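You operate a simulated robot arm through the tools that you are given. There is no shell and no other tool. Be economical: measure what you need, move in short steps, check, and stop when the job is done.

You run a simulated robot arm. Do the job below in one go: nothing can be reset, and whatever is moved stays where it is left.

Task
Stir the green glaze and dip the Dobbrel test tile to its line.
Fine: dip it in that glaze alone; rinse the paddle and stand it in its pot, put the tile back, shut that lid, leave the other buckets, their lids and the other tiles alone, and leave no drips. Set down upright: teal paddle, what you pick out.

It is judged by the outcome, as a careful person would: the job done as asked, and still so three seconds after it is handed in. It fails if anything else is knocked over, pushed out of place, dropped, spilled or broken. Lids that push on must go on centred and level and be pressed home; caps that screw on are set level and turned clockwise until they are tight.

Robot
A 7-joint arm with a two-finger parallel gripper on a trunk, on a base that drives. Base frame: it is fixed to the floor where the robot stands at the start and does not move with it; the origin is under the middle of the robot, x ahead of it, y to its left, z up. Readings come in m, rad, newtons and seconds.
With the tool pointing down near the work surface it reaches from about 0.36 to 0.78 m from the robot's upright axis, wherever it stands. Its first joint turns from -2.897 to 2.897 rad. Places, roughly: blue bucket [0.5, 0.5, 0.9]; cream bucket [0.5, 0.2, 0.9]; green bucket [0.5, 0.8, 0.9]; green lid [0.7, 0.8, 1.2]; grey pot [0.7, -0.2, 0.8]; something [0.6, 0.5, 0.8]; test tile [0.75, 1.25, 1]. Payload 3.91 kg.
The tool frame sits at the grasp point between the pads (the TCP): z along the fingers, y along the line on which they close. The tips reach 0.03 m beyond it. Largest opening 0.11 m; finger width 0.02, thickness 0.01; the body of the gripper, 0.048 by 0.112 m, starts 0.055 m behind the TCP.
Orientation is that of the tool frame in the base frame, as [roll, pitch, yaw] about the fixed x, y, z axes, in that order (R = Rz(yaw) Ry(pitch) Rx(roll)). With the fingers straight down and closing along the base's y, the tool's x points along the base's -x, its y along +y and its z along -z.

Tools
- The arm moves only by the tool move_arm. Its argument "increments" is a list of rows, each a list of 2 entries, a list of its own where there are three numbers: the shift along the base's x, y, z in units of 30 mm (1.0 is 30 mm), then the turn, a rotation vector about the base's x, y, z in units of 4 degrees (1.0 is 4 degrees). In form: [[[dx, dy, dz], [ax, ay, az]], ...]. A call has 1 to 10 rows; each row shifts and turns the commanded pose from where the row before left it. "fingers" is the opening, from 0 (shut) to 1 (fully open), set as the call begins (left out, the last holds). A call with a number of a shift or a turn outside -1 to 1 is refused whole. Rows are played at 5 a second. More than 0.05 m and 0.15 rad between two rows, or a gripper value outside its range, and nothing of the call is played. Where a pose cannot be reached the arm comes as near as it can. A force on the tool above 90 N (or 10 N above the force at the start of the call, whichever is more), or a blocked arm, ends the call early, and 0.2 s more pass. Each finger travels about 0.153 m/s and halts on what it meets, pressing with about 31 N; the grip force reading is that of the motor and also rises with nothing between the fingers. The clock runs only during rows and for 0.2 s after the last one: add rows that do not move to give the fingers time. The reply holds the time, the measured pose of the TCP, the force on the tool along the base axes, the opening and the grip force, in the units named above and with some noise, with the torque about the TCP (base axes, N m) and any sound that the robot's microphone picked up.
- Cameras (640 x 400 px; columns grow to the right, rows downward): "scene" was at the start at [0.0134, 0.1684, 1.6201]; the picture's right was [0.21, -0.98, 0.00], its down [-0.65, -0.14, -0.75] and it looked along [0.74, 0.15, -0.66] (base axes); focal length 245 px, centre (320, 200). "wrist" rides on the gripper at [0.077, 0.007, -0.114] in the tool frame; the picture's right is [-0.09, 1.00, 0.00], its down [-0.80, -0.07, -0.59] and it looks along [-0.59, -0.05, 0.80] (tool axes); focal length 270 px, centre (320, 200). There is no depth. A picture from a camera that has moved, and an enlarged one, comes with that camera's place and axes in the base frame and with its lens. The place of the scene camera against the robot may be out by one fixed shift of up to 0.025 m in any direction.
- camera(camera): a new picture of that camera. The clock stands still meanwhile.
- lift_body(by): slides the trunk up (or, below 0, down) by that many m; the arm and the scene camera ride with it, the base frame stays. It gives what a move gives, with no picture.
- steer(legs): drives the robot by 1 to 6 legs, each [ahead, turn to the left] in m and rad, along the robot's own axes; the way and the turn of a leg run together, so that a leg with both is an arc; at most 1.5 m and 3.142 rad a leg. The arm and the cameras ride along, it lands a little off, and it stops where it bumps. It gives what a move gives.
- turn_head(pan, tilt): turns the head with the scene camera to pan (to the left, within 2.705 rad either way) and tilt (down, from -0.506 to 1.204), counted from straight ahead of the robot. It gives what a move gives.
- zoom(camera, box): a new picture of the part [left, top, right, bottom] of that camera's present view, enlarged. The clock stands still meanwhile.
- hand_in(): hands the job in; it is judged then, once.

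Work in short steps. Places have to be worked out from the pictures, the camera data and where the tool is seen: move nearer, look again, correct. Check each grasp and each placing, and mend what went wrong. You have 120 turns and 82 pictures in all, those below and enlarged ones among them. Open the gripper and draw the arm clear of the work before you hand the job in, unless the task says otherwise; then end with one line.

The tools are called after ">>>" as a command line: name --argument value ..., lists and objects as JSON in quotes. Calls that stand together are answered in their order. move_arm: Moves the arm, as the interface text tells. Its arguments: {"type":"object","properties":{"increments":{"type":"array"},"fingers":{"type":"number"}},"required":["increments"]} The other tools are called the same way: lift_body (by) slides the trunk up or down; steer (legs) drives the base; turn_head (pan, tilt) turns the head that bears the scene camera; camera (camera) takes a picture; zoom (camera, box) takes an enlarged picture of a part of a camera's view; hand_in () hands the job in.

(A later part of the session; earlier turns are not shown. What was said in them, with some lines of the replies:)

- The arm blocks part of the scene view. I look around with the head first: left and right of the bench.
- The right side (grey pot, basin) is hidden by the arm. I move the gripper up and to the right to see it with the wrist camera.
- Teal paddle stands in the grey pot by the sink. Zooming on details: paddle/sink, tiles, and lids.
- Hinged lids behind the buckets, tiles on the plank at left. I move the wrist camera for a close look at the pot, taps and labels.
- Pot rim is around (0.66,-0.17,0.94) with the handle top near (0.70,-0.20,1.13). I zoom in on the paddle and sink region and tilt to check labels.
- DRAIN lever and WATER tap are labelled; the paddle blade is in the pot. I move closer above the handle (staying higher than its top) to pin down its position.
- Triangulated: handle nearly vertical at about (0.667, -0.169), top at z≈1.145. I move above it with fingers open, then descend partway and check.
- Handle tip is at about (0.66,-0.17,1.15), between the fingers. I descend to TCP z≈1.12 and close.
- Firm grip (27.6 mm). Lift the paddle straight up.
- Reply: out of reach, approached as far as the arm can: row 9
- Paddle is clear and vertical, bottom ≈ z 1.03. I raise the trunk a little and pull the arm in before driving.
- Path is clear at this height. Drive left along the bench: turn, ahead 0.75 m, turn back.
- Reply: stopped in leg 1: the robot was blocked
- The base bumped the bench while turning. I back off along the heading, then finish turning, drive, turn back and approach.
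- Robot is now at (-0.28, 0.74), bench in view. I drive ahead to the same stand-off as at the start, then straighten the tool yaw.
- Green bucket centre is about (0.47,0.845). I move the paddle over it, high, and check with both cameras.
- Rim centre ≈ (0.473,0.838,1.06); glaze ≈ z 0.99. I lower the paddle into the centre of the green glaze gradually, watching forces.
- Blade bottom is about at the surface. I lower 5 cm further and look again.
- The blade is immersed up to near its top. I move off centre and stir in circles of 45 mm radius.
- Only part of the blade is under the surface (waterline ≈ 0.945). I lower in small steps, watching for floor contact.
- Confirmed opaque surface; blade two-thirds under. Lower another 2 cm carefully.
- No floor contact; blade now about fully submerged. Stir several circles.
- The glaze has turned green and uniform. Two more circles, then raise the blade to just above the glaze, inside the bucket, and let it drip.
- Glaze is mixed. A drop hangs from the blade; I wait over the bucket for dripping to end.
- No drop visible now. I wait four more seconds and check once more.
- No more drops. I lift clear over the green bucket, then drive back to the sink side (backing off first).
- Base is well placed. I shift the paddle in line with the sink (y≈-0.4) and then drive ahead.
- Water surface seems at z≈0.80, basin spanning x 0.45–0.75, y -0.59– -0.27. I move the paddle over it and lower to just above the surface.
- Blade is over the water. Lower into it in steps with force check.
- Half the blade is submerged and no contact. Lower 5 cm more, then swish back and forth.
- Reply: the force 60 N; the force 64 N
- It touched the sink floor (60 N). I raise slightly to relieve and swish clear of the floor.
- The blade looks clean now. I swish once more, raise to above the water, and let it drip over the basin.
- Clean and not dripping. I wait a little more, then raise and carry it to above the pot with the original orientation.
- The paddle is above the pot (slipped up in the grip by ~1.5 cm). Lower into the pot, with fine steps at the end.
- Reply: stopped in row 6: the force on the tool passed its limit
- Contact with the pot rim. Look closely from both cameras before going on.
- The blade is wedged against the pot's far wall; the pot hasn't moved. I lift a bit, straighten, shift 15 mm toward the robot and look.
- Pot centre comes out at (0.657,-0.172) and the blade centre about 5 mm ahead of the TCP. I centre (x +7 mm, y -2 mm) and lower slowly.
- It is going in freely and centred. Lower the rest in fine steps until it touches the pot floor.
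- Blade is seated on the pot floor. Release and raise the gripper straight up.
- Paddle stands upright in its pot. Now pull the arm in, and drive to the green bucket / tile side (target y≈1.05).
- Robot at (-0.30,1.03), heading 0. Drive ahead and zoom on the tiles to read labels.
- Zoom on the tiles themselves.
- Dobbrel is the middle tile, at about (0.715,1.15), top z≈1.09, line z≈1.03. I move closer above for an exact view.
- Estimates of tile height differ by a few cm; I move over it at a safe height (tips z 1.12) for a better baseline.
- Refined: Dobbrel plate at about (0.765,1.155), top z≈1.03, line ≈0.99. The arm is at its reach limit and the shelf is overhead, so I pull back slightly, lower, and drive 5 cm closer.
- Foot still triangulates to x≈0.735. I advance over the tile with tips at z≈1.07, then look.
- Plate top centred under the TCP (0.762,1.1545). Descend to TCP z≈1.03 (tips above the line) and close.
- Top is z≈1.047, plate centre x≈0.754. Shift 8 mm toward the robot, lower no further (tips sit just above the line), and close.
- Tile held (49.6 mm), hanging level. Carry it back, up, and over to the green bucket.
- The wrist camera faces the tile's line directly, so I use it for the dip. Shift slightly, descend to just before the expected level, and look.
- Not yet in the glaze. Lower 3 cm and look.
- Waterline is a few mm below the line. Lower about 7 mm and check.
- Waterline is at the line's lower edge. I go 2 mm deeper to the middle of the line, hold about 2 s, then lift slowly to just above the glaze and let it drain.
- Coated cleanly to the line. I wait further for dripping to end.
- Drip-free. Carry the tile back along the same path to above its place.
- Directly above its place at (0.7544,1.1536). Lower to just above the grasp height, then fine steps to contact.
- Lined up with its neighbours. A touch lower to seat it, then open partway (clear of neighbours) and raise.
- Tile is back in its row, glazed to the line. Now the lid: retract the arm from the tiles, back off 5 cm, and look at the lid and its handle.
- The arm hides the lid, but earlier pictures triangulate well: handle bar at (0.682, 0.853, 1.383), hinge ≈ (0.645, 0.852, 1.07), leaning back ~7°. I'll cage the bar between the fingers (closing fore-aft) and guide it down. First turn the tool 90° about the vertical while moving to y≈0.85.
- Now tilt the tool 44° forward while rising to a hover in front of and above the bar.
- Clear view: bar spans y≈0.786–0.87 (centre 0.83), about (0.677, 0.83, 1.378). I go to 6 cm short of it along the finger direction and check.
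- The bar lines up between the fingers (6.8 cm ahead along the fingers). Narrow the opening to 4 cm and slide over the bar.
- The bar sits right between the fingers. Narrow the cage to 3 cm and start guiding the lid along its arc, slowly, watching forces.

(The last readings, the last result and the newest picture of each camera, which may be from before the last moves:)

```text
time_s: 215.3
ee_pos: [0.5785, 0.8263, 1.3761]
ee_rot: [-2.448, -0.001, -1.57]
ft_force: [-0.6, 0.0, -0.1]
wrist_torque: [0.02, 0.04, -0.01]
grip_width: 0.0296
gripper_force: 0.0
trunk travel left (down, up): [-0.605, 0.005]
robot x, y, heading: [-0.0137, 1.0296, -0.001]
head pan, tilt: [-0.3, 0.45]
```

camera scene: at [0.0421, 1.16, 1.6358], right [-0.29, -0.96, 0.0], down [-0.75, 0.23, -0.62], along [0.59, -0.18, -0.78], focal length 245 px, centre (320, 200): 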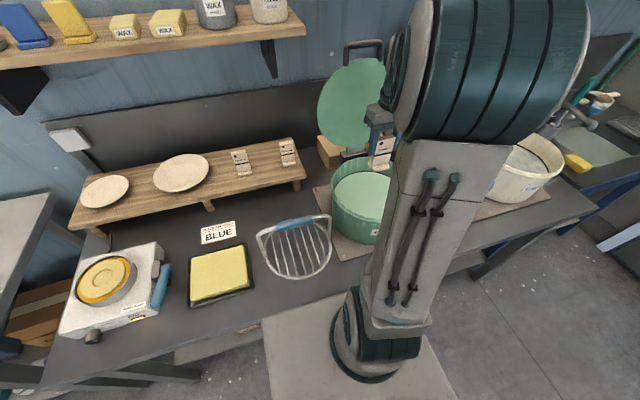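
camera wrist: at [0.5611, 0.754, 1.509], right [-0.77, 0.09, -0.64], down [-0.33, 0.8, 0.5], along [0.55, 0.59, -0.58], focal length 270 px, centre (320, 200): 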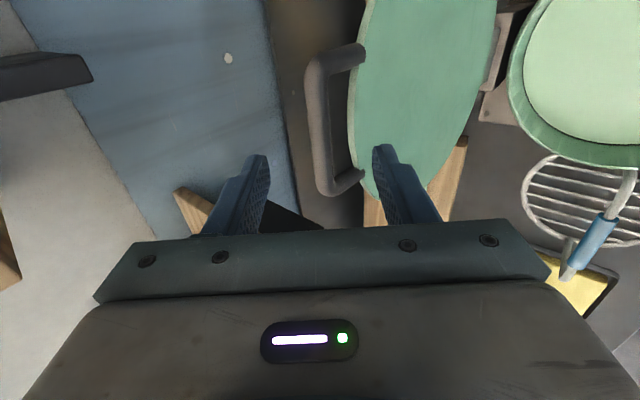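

No forces. I close the fingers briefly to feel whether the bar is still between them.

>>> move_arm --increments '[[[0, 0, 0], [0, 0, 0]], [[0, 0, 0], [0, 0, 0]], [[0, 0, 0], [0, 0, 0]]]' --fingers 0

```text
time_s: 216.1
ee_pos: [0.5803, 0.8278, 1.3758]
ee_rot: [-2.45, 0.0, -1.571]
ft_force: [-0.4, 0.7, 1.5]
wrist_torque: [0.07, 0.03, -0.04]
grip_width: 0.0156
gripper_force: 45.4
trunk travel left (down, up): [-0.605, 0.005]
robot x, y, heading: [-0.0118, 1.0314, 0.004]
head pan, tilt: [-0.3, 0.45]
```

Bar is held (15.6 mm). Re-open slightly to a cage and continue along the arc.

>>> move_arm --increments '[[[0, 0, 0], [0, 0, 0]], [[-0.44, 0, -0.117], [0, 0, 0]], [[-0.44, 0, -0.117], [0, 0, 0]], [[-0.44, 0, -0.117], [0, 0, 0]], [[-0.44, 0, -0.117], [0, 0, 0]]]' --fingers 0.24

>>> move_arm --increments '[[[-0.41, 0, -0.19], [0, 0, 0]], [[-0.41, 0, -0.19], [0, 0, 0]], [[-0.41, 0, -0.19], [0, 0, 0]], [[-0.41, 0, -0.19], [0, 0, 0]]]'

>>> move_arm --increments '[[[0, 0, 0], [0, 0, 0]], [[0, 0, 0], [0, 0, 0]], [[0, 0, 0], [0, 0, 0]]]' --fingers 0

```text
time_s: 217.3
ee_pos: [0.5265, 0.8281, 1.3609]
ee_rot: [-2.449, -0.001, -1.571]
ft_force: [-0.2, 0.5, 0.0]
wrist_torque: [0.02, -0.03, 0.0]
grip_width: 0.0266
gripper_force: 0.1
trunk travel left (down, up): [-0.605, 0.005]
robot x, y, heading: [-0.0123, 1.0338, 0.005]
head pan, tilt: [-0.3, 0.45]
```

```text
time_s: 218.3
ee_pos: [0.4771, 0.8282, 1.3387]
ee_rot: [-2.448, 0.0, -1.57]
ft_force: [0.4, 0.5, -0.4]
wrist_torque: [0.03, 0.02, 0.02]
grip_width: 0.0262
gripper_force: 0.0
trunk travel left (down, up): [-0.605, 0.005]
robot x, y, heading: [-0.0104, 1.0351, -0.006]
head pan, tilt: [-0.3, 0.45]
```

```text
time_s: 219.1
ee_pos: [0.477, 0.8279, 1.3387]
ee_rot: [-2.449, 0.002, -1.57]
ft_force: [-0.3, 0.0, -0.9]
wrist_torque: [-0.07, 0.06, 0.1]
grip_width: 0.0153
gripper_force: 44.6
trunk travel left (down, up): [-0.605, 0.005]
robot x, y, heading: [-0.0125, 1.0336, -0.005]
head pan, tilt: [-0.3, 0.45]
```

Still holding. Continue from about -30° to -60°.

>>> move_arm --increments '[[[0, 0, 0], [0, 0, 0]], [[-0.375, 0, -0.267], [0, 0, 0]], [[-0.375, 0, -0.267], [0, 0, 0]], [[-0.375, 0, -0.267], [0, 0, 0]], [[-0.375, 0, -0.267], [0, 0, 0]]]' --fingers 0.24

>>> move_arm --increments '[[[-0.32, 0, -0.32], [0, 0, 0]], [[-0.32, 0, -0.32], [0, 0, 0]], [[-0.32, 0, -0.32], [0, 0, 0]], [[-0.32, 0, -0.32], [0, 0, 0]]]'

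>>> move_arm --increments '[[[0, 0, 0], [0, 0, 0]], [[0, 0, 0], [0, 0, 0]], [[0, 0, 0], [0, 0, 0]]]' --fingers 0

```text
time_s: 220.3
ee_pos: [0.4318, 0.8278, 1.3072]
ee_rot: [-2.446, -0.001, -1.571]
ft_force: [0.1, 0.0, 0.7]
wrist_torque: [0.0, 0.03, 0.0]
grip_width: 0.0267
gripper_force: 0.1
trunk travel left (down, up): [-0.605, 0.005]
robot x, y, heading: [-0.0074, 1.0354, 0.001]
head pan, tilt: [-0.3, 0.45]
```

```text
time_s: 221.3
ee_pos: [0.3942, 0.8275, 1.2687]
ee_rot: [-2.447, 0.001, -1.571]
ft_force: [0.1, -0.5, 0.2]
wrist_torque: [0.01, 0.03, -0.01]
grip_width: 0.0261
gripper_force: 0.0
trunk travel left (down, up): [-0.605, 0.005]
robot x, y, heading: [-0.0119, 1.0325, 0.002]
head pan, tilt: [-0.3, 0.45]
```

```text
time_s: 222.1
ee_pos: [0.3942, 0.8276, 1.2683]
ee_rot: [-2.448, 0.0, -1.571]
ft_force: [0.4, -0.6, -1.5]
wrist_torque: [-0.38, 0.03, 0.09]
grip_width: 0.0154
gripper_force: 45.5
trunk travel left (down, up): [-0.605, 0.005]
robot x, y, heading: [-0.0122, 1.03, -0.003]
head pan, tilt: [-0.3, 0.45]
```

Continue to about -70°.

>>> move_arm --increments '[[[0, 0, 0], [0, 0, 0]], [[-0.267, 0, -0.375], [0, 0, 0]], [[-0.267, 0, -0.375], [0, 0, 0]], [[-0.267, 0, -0.375], [0, 0, 0]], [[-0.267, 0, -0.375], [0, 0, 0]]]' --fingers 0.24

>>> move_arm --increments '[[[-0.19, 0, -0.41], [0, 0, 0]], [[-0.19, 0, -0.41], [0, 0, 0]], [[-0.19, 0, -0.41], [0, 0, 0]], [[-0.19, 0, -0.41], [0, 0, 0]]]'

>>> move_arm --increments '[[[0, 0, 0], [0, 0, 0]], [[0, 0, 0], [0, 0, 0]], [[0, 0, 0], [0, 0, 0]]]' --fingers 0

```text
time_s: 223.3
ee_pos: [0.362, 0.8277, 1.2231]
ee_rot: [-2.446, -0.001, -1.571]
ft_force: [-0.1, 1.1, 0.3]
wrist_torque: [0.02, -0.01, 0.03]
grip_width: 0.0263
gripper_force: 0.1
trunk travel left (down, up): [-0.605, 0.005]
robot x, y, heading: [-0.0143, 1.0313, -0.001]
head pan, tilt: [-0.3, 0.45]
```

```text
time_s: 224.3
ee_pos: [0.3397, 0.8279, 1.1751]
ee_rot: [-2.449, 0.001, -1.57]
ft_force: [0.2, 0.0, 0.2]
wrist_torque: [0.0, -0.02, 0.0]
grip_width: 0.0264
gripper_force: 0.1
trunk travel left (down, up): [-0.605, 0.005]
robot x, y, heading: [-0.0145, 1.0356, 0.001]
head pan, tilt: [-0.3, 0.45]
```

```text
time_s: 225.1
ee_pos: [0.3394, 0.8271, 1.1737]
ee_rot: [-2.449, 0.001, -1.571]
ft_force: [0.7, 0.4, -2.8]
wrist_torque: [-0.49, 0.07, 0.24]
grip_width: 0.0156
gripper_force: 45.3
trunk travel left (down, up): [-0.605, 0.005]
robot x, y, heading: [-0.0108, 1.0387, -0.0]
head pan, tilt: [-0.3, 0.45]
```

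Bar at about z 1.17. Continue to about -80°.

>>> move_arm --increments '[[[0, 0, 0], [0, 0, 0]], [[-0.117, 0, -0.44], [0, 0, 0]], [[-0.117, 0, -0.44], [0, 0, 0]], [[-0.117, 0, -0.44], [0, 0, 0]]]' --fingers 0.24

>>> move_arm --increments '[[[0, 0, 0], [0, 0, 0]], [[0, 0, 0], [0, 0, 0]], [[0, 0, 0], [0, 0, 0]]]' --fingers 0

>>> camera --camera "wrist"

```text
time_s: 226.1
ee_pos: [0.3291, 0.827, 1.1346]
ee_rot: [-2.448, 0.0, -1.571]
ft_force: [0.1, 0.1, 0.2]
wrist_torque: [0.06, 0.01, -0.02]
grip_width: 0.0262
gripper_force: 0.0
trunk travel left (down, up): [-0.605, 0.005]
robot x, y, heading: [-0.0124, 1.0328, 0.0]
head pan, tilt: [-0.3, 0.45]
```

```text
time_s: 226.9
ee_pos: [0.3303, 0.8282, 1.134]
ee_rot: [-2.45, 0.0, -1.571]
ft_force: [1.3, -1.0, -2.1]
wrist_torque: [-0.6, -0.01, 0.25]
grip_width: 0.0154
gripper_force: 44.4
trunk travel left (down, up): [-0.605, 0.005]
robot x, y, heading: [-0.0129, 1.035, 0.0]
head pan, tilt: [-0.3, 0.45]
```

```text
1 pictures are left
camera wrist: at [0.2514, 0.7512, 1.2187], right [-0.77, 0.09, -0.64], down [-0.33, 0.8, 0.5], along [0.55, 0.59, -0.59], focal length 270 px, centre (320, 200)
```

wrist: 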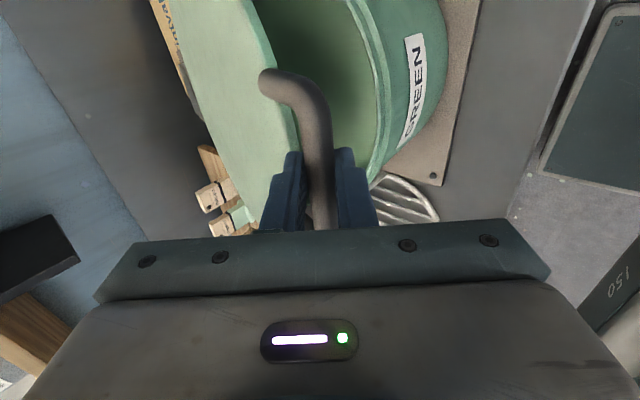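

The lid is about 10–15° open and the lower finger is near the rim. I open and withdraw along the finger direction, then will press down from above.

>>> move_arm --increments '[[[0, 0, 0], [0, 0, 0]], [[0, 0, 0], [0, 0, 0]], [[-0.35, 0, 0.42], [0, 0, 0]], [[-0.35, 0, 0.42], [0, 0, 0]], [[-0.35, 0, 0.42], [0, 0, 0]], [[-0.2, 0, 0.5], [0, 0, 0]], [[0, 0, 0.8], [0, 0, 0]], [[0, 0, 0.8], [0, 0, 0]]]' --fingers 0.3

```text
time_s: 228.7
ee_pos: [0.2913, 0.8268, 1.2355]
ee_rot: [-2.448, 0.0, -1.569]
ft_force: [0.2, 0.1, 0.2]
wrist_torque: [0.01, 0.03, -0.03]
grip_width: 0.0331
gripper_force: 0.1
trunk travel left (down, up): [-0.605, 0.005]
robot x, y, heading: [-0.0137, 1.0352, 0.0]
head pan, tilt: [-0.3, 0.45]
```

Close the fingers, bring the tool vertical, and position above the front part of the lid (x≈0.40).

>>> move_arm --increments '[[[0.37, 0, 0.2], [0, 1, 0]], [[0.37, 0, 0], [0, 1, 0]], [[0.37, 0.05, 0], [0, 1, 0]], [[0.37, 0.05, 0], [0, 1, 0]], [[0.37, 0.05, 0], [0, 1, 0]], [[0.37, 0.05, 0], [0, 1, 0]], [[0.37, 0.05, 0], [0, 1, 0]], [[0.37, 0.05, 0], [0, 1, 0]], [[0.37, 0, 0], [0, 1, 0]], [[0.37, 0, 0], [0, 1, 0]]]' --fingers 0

>>> move_arm --increments '[[[0, 0, -0.5], [0, 0, 0]], [[0, 0, -0.5], [0, 0, 0]], [[0, 0, -0.4], [0, 0, 0]], [[0, 0, -0.4], [0, 0, 0]], [[0, 0, -0.4], [0, 0, 0]], [[0, 0, -0.4], [0, 0, 0]]]'

```text
time_s: 230.9
ee_pos: [0.4035, 0.8365, 1.2413]
ee_rot: [3.136, 0.0, -1.57]
ft_force: [0.5, -0.4, -0.2]
wrist_torque: [0.0, 0.01, -0.02]
grip_width: 0.0
gripper_force: 31.4
trunk travel left (down, up): [-0.605, 0.005]
robot x, y, heading: [-0.0148, 1.0327, 0.005]
head pan, tilt: [-0.3, 0.45]
```

```text
time_s: 232.3
ee_pos: [0.4023, 0.8365, 1.1641]
ee_rot: [3.136, -0.001, -1.571]
ft_force: [0.2, 0.0, 0.6]
wrist_torque: [0.01, -0.04, 0.0]
grip_width: 0.0002
gripper_force: 31.2
trunk travel left (down, up): [-0.605, 0.005]
robot x, y, heading: [-0.0126, 1.0346, 0.004]
head pan, tilt: [-0.3, 0.45]
```

Tips at z≈1.134, no contact yet. Continue down in small steps.

>>> move_arm --increments '[[[0, 0, -0.3], [0, 0, 0]], [[0, 0, -0.3], [0, 0, 0]], [[0, 0, -0.3], [0, 0, 0]], [[0, 0, -0.3], [0, 0, 0]], [[0, 0, -0.3], [0, 0, 0]], [[0, 0, -0.3], [0, 0, 0]]]'

```text
time_s: 233.7
ee_pos: [0.4033, 0.8365, 1.1101]
ee_rot: [3.138, 0.001, -1.571]
ft_force: [-0.1, 0.8, 0.2]
wrist_torque: [0.06, 0.0, 0.0]
grip_width: 0.0
gripper_force: 31.0
trunk travel left (down, up): [-0.605, 0.005]
robot x, y, heading: [-0.0146, 1.0354, 0.001]
head pan, tilt: [-0.3, 0.45]
```

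>>> move_arm --increments '[[[0, 0, -0.2], [0, 0, 0]], [[0, 0, -0.2], [0, 0, 0]], [[0, 0, -0.2], [0, 0, 0]], [[0, 0, -0.2], [0, 0, 0]], [[0, 0, -0.2], [0, 0, 0]], [[0, 0, -0.2], [0, 0, 0]]]'

```text
time_s: 235.1
ee_pos: [0.403, 0.8364, 1.0738]
ee_rot: [3.136, 0.0, -1.569]
ft_force: [0.2, 0.1, 0.5]
wrist_torque: [-0.04, -0.03, 0.0]
grip_width: 0.0
gripper_force: 30.9
trunk travel left (down, up): [-0.605, 0.005]
robot x, y, heading: [-0.0114, 1.0336, -0.001]
head pan, tilt: [-0.3, 0.45]
```

Tips at z≈1.044, still free (the lid may have dropped shut, or moves freely). Continue in finer steps until force builds.

>>> move_arm --increments '[[[0, 0, -0.12], [0, 0, 0]], [[0, 0, -0.12], [0, 0, 0]], [[0, 0, -0.12], [0, 0, 0]], [[0, 0, -0.12], [0, 0, 0]], [[0, 0, -0.12], [0, 0, 0]], [[0, 0, -0.12], [0, 0, 0]]]'

```text
time_s: 236.4
ee_pos: [0.4011, 0.8364, 1.0635]
ee_rot: [-3.126, -0.008, -1.572]
ft_force: [-18.4, 7.7, 50.8]
wrist_torque: [0.69, 0.59, 0.11]
grip_width: 0.0001
gripper_force: 30.6
trunk travel left (down, up): [-0.605, 0.005]
robot x, y, heading: [-0.0117, 1.0338, 0.003]
head pan, tilt: [-0.3, 0.45]
stopped in row 6: the force on the tool passed its limit (the readings are from after the stop); the commanded pose is now the measured one
```

Firm contact with tips at z≈1.035 (50 N): the lid is down on the rim and pressed. I raise and place the wrist camera for a last look.

>>> move_arm --increments '[[[0, 0, 0.5], [0, 0, 0]], [[0, 0, 1], [0, 0, 0]], [[0, 0, 1], [0, 0, 0]], [[0, 0, 1], [0, 0, 0]], [[0, 0, 1], [0, 0, 0]], [[0.2, -0.3, 1], [0, 0, 0]], [[0.2, -0.6, 1], [0, 0, 0]], [[0.2, -0.8, 1], [0, 0, 0]], [[0.2, -0.8, 1], [0, 0, 0]], [[0.2, -0.8, 1], [0, 0, 0]]]'

>>> camera --camera "wrist"

```text
time_s: 238.6
ee_pos: [0.4366, 0.7347, 1.3439]
ee_rot: [-3.13, -0.006, -1.572]
ft_force: [-0.5, -0.8, 0.3]
wrist_torque: [0.02, 0.01, 0.01]
grip_width: 0.0
gripper_force: 31.8
trunk travel left (down, up): [-0.605, 0.005]
robot x, y, heading: [-0.0096, 1.0312, 0.002]
head pan, tilt: [-0.3, 0.45]
```

```text
0 pictures are left
camera wrist: at [0.4292, 0.6593, 1.4599], right [-1.0, 0.09, -0.01], down [0.07, 0.8, 0.59], along [0.06, 0.59, -0.81], focal length 270 px, centre (320, 200)
```

wrist: 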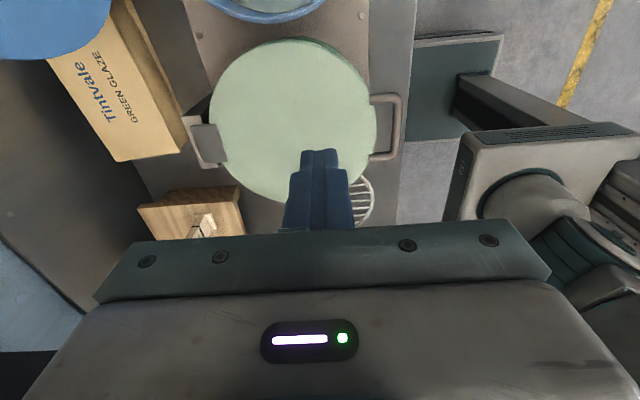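

The green lid is flat and centred on its bucket. Open the gripper and draw the arm back clear.

>>> move_arm --increments '[[[-0.5, 0.8, 0.2], [0, 0, 0]], [[-0.7, 0.9, 0], [0, 0, 0]], [[-0.7, 0.9, 0], [0, 0, 0]], [[-0.3, 0.9, 0], [0, 0, 0]], [[0, 0.9, 0], [0, 0, 0]], [[0, 0.9, 0], [0, 0, 0]], [[0, 0, 0], [0, 0, 0]]]' --fingers 1

```text
time_s: 240.2
ee_pos: [0.3698, 0.895, 1.3508]
ee_rot: [-3.132, -0.007, -1.571]
ft_force: [-0.5, -0.5, -0.1]
wrist_torque: [0.02, -0.01, -0.03]
grip_width: 0.11
gripper_force: 0.0
trunk travel left (down, up): [-0.605, 0.005]
robot x, y, heading: [-0.0129, 1.033, -0.002]
head pan, tilt: [-0.3, 0.45]
```

The gripper is open and the arm is clear of the work, so I hand the job in.

>>> hand_in

```text
The job is handed in.
```

I stirred the green glaze and dipped the Dobbrel tile to its line, then put it back in its row. The teal paddle is rinsed and upright in its pot, and the green lid is shut and pressed down; I saw no drips.
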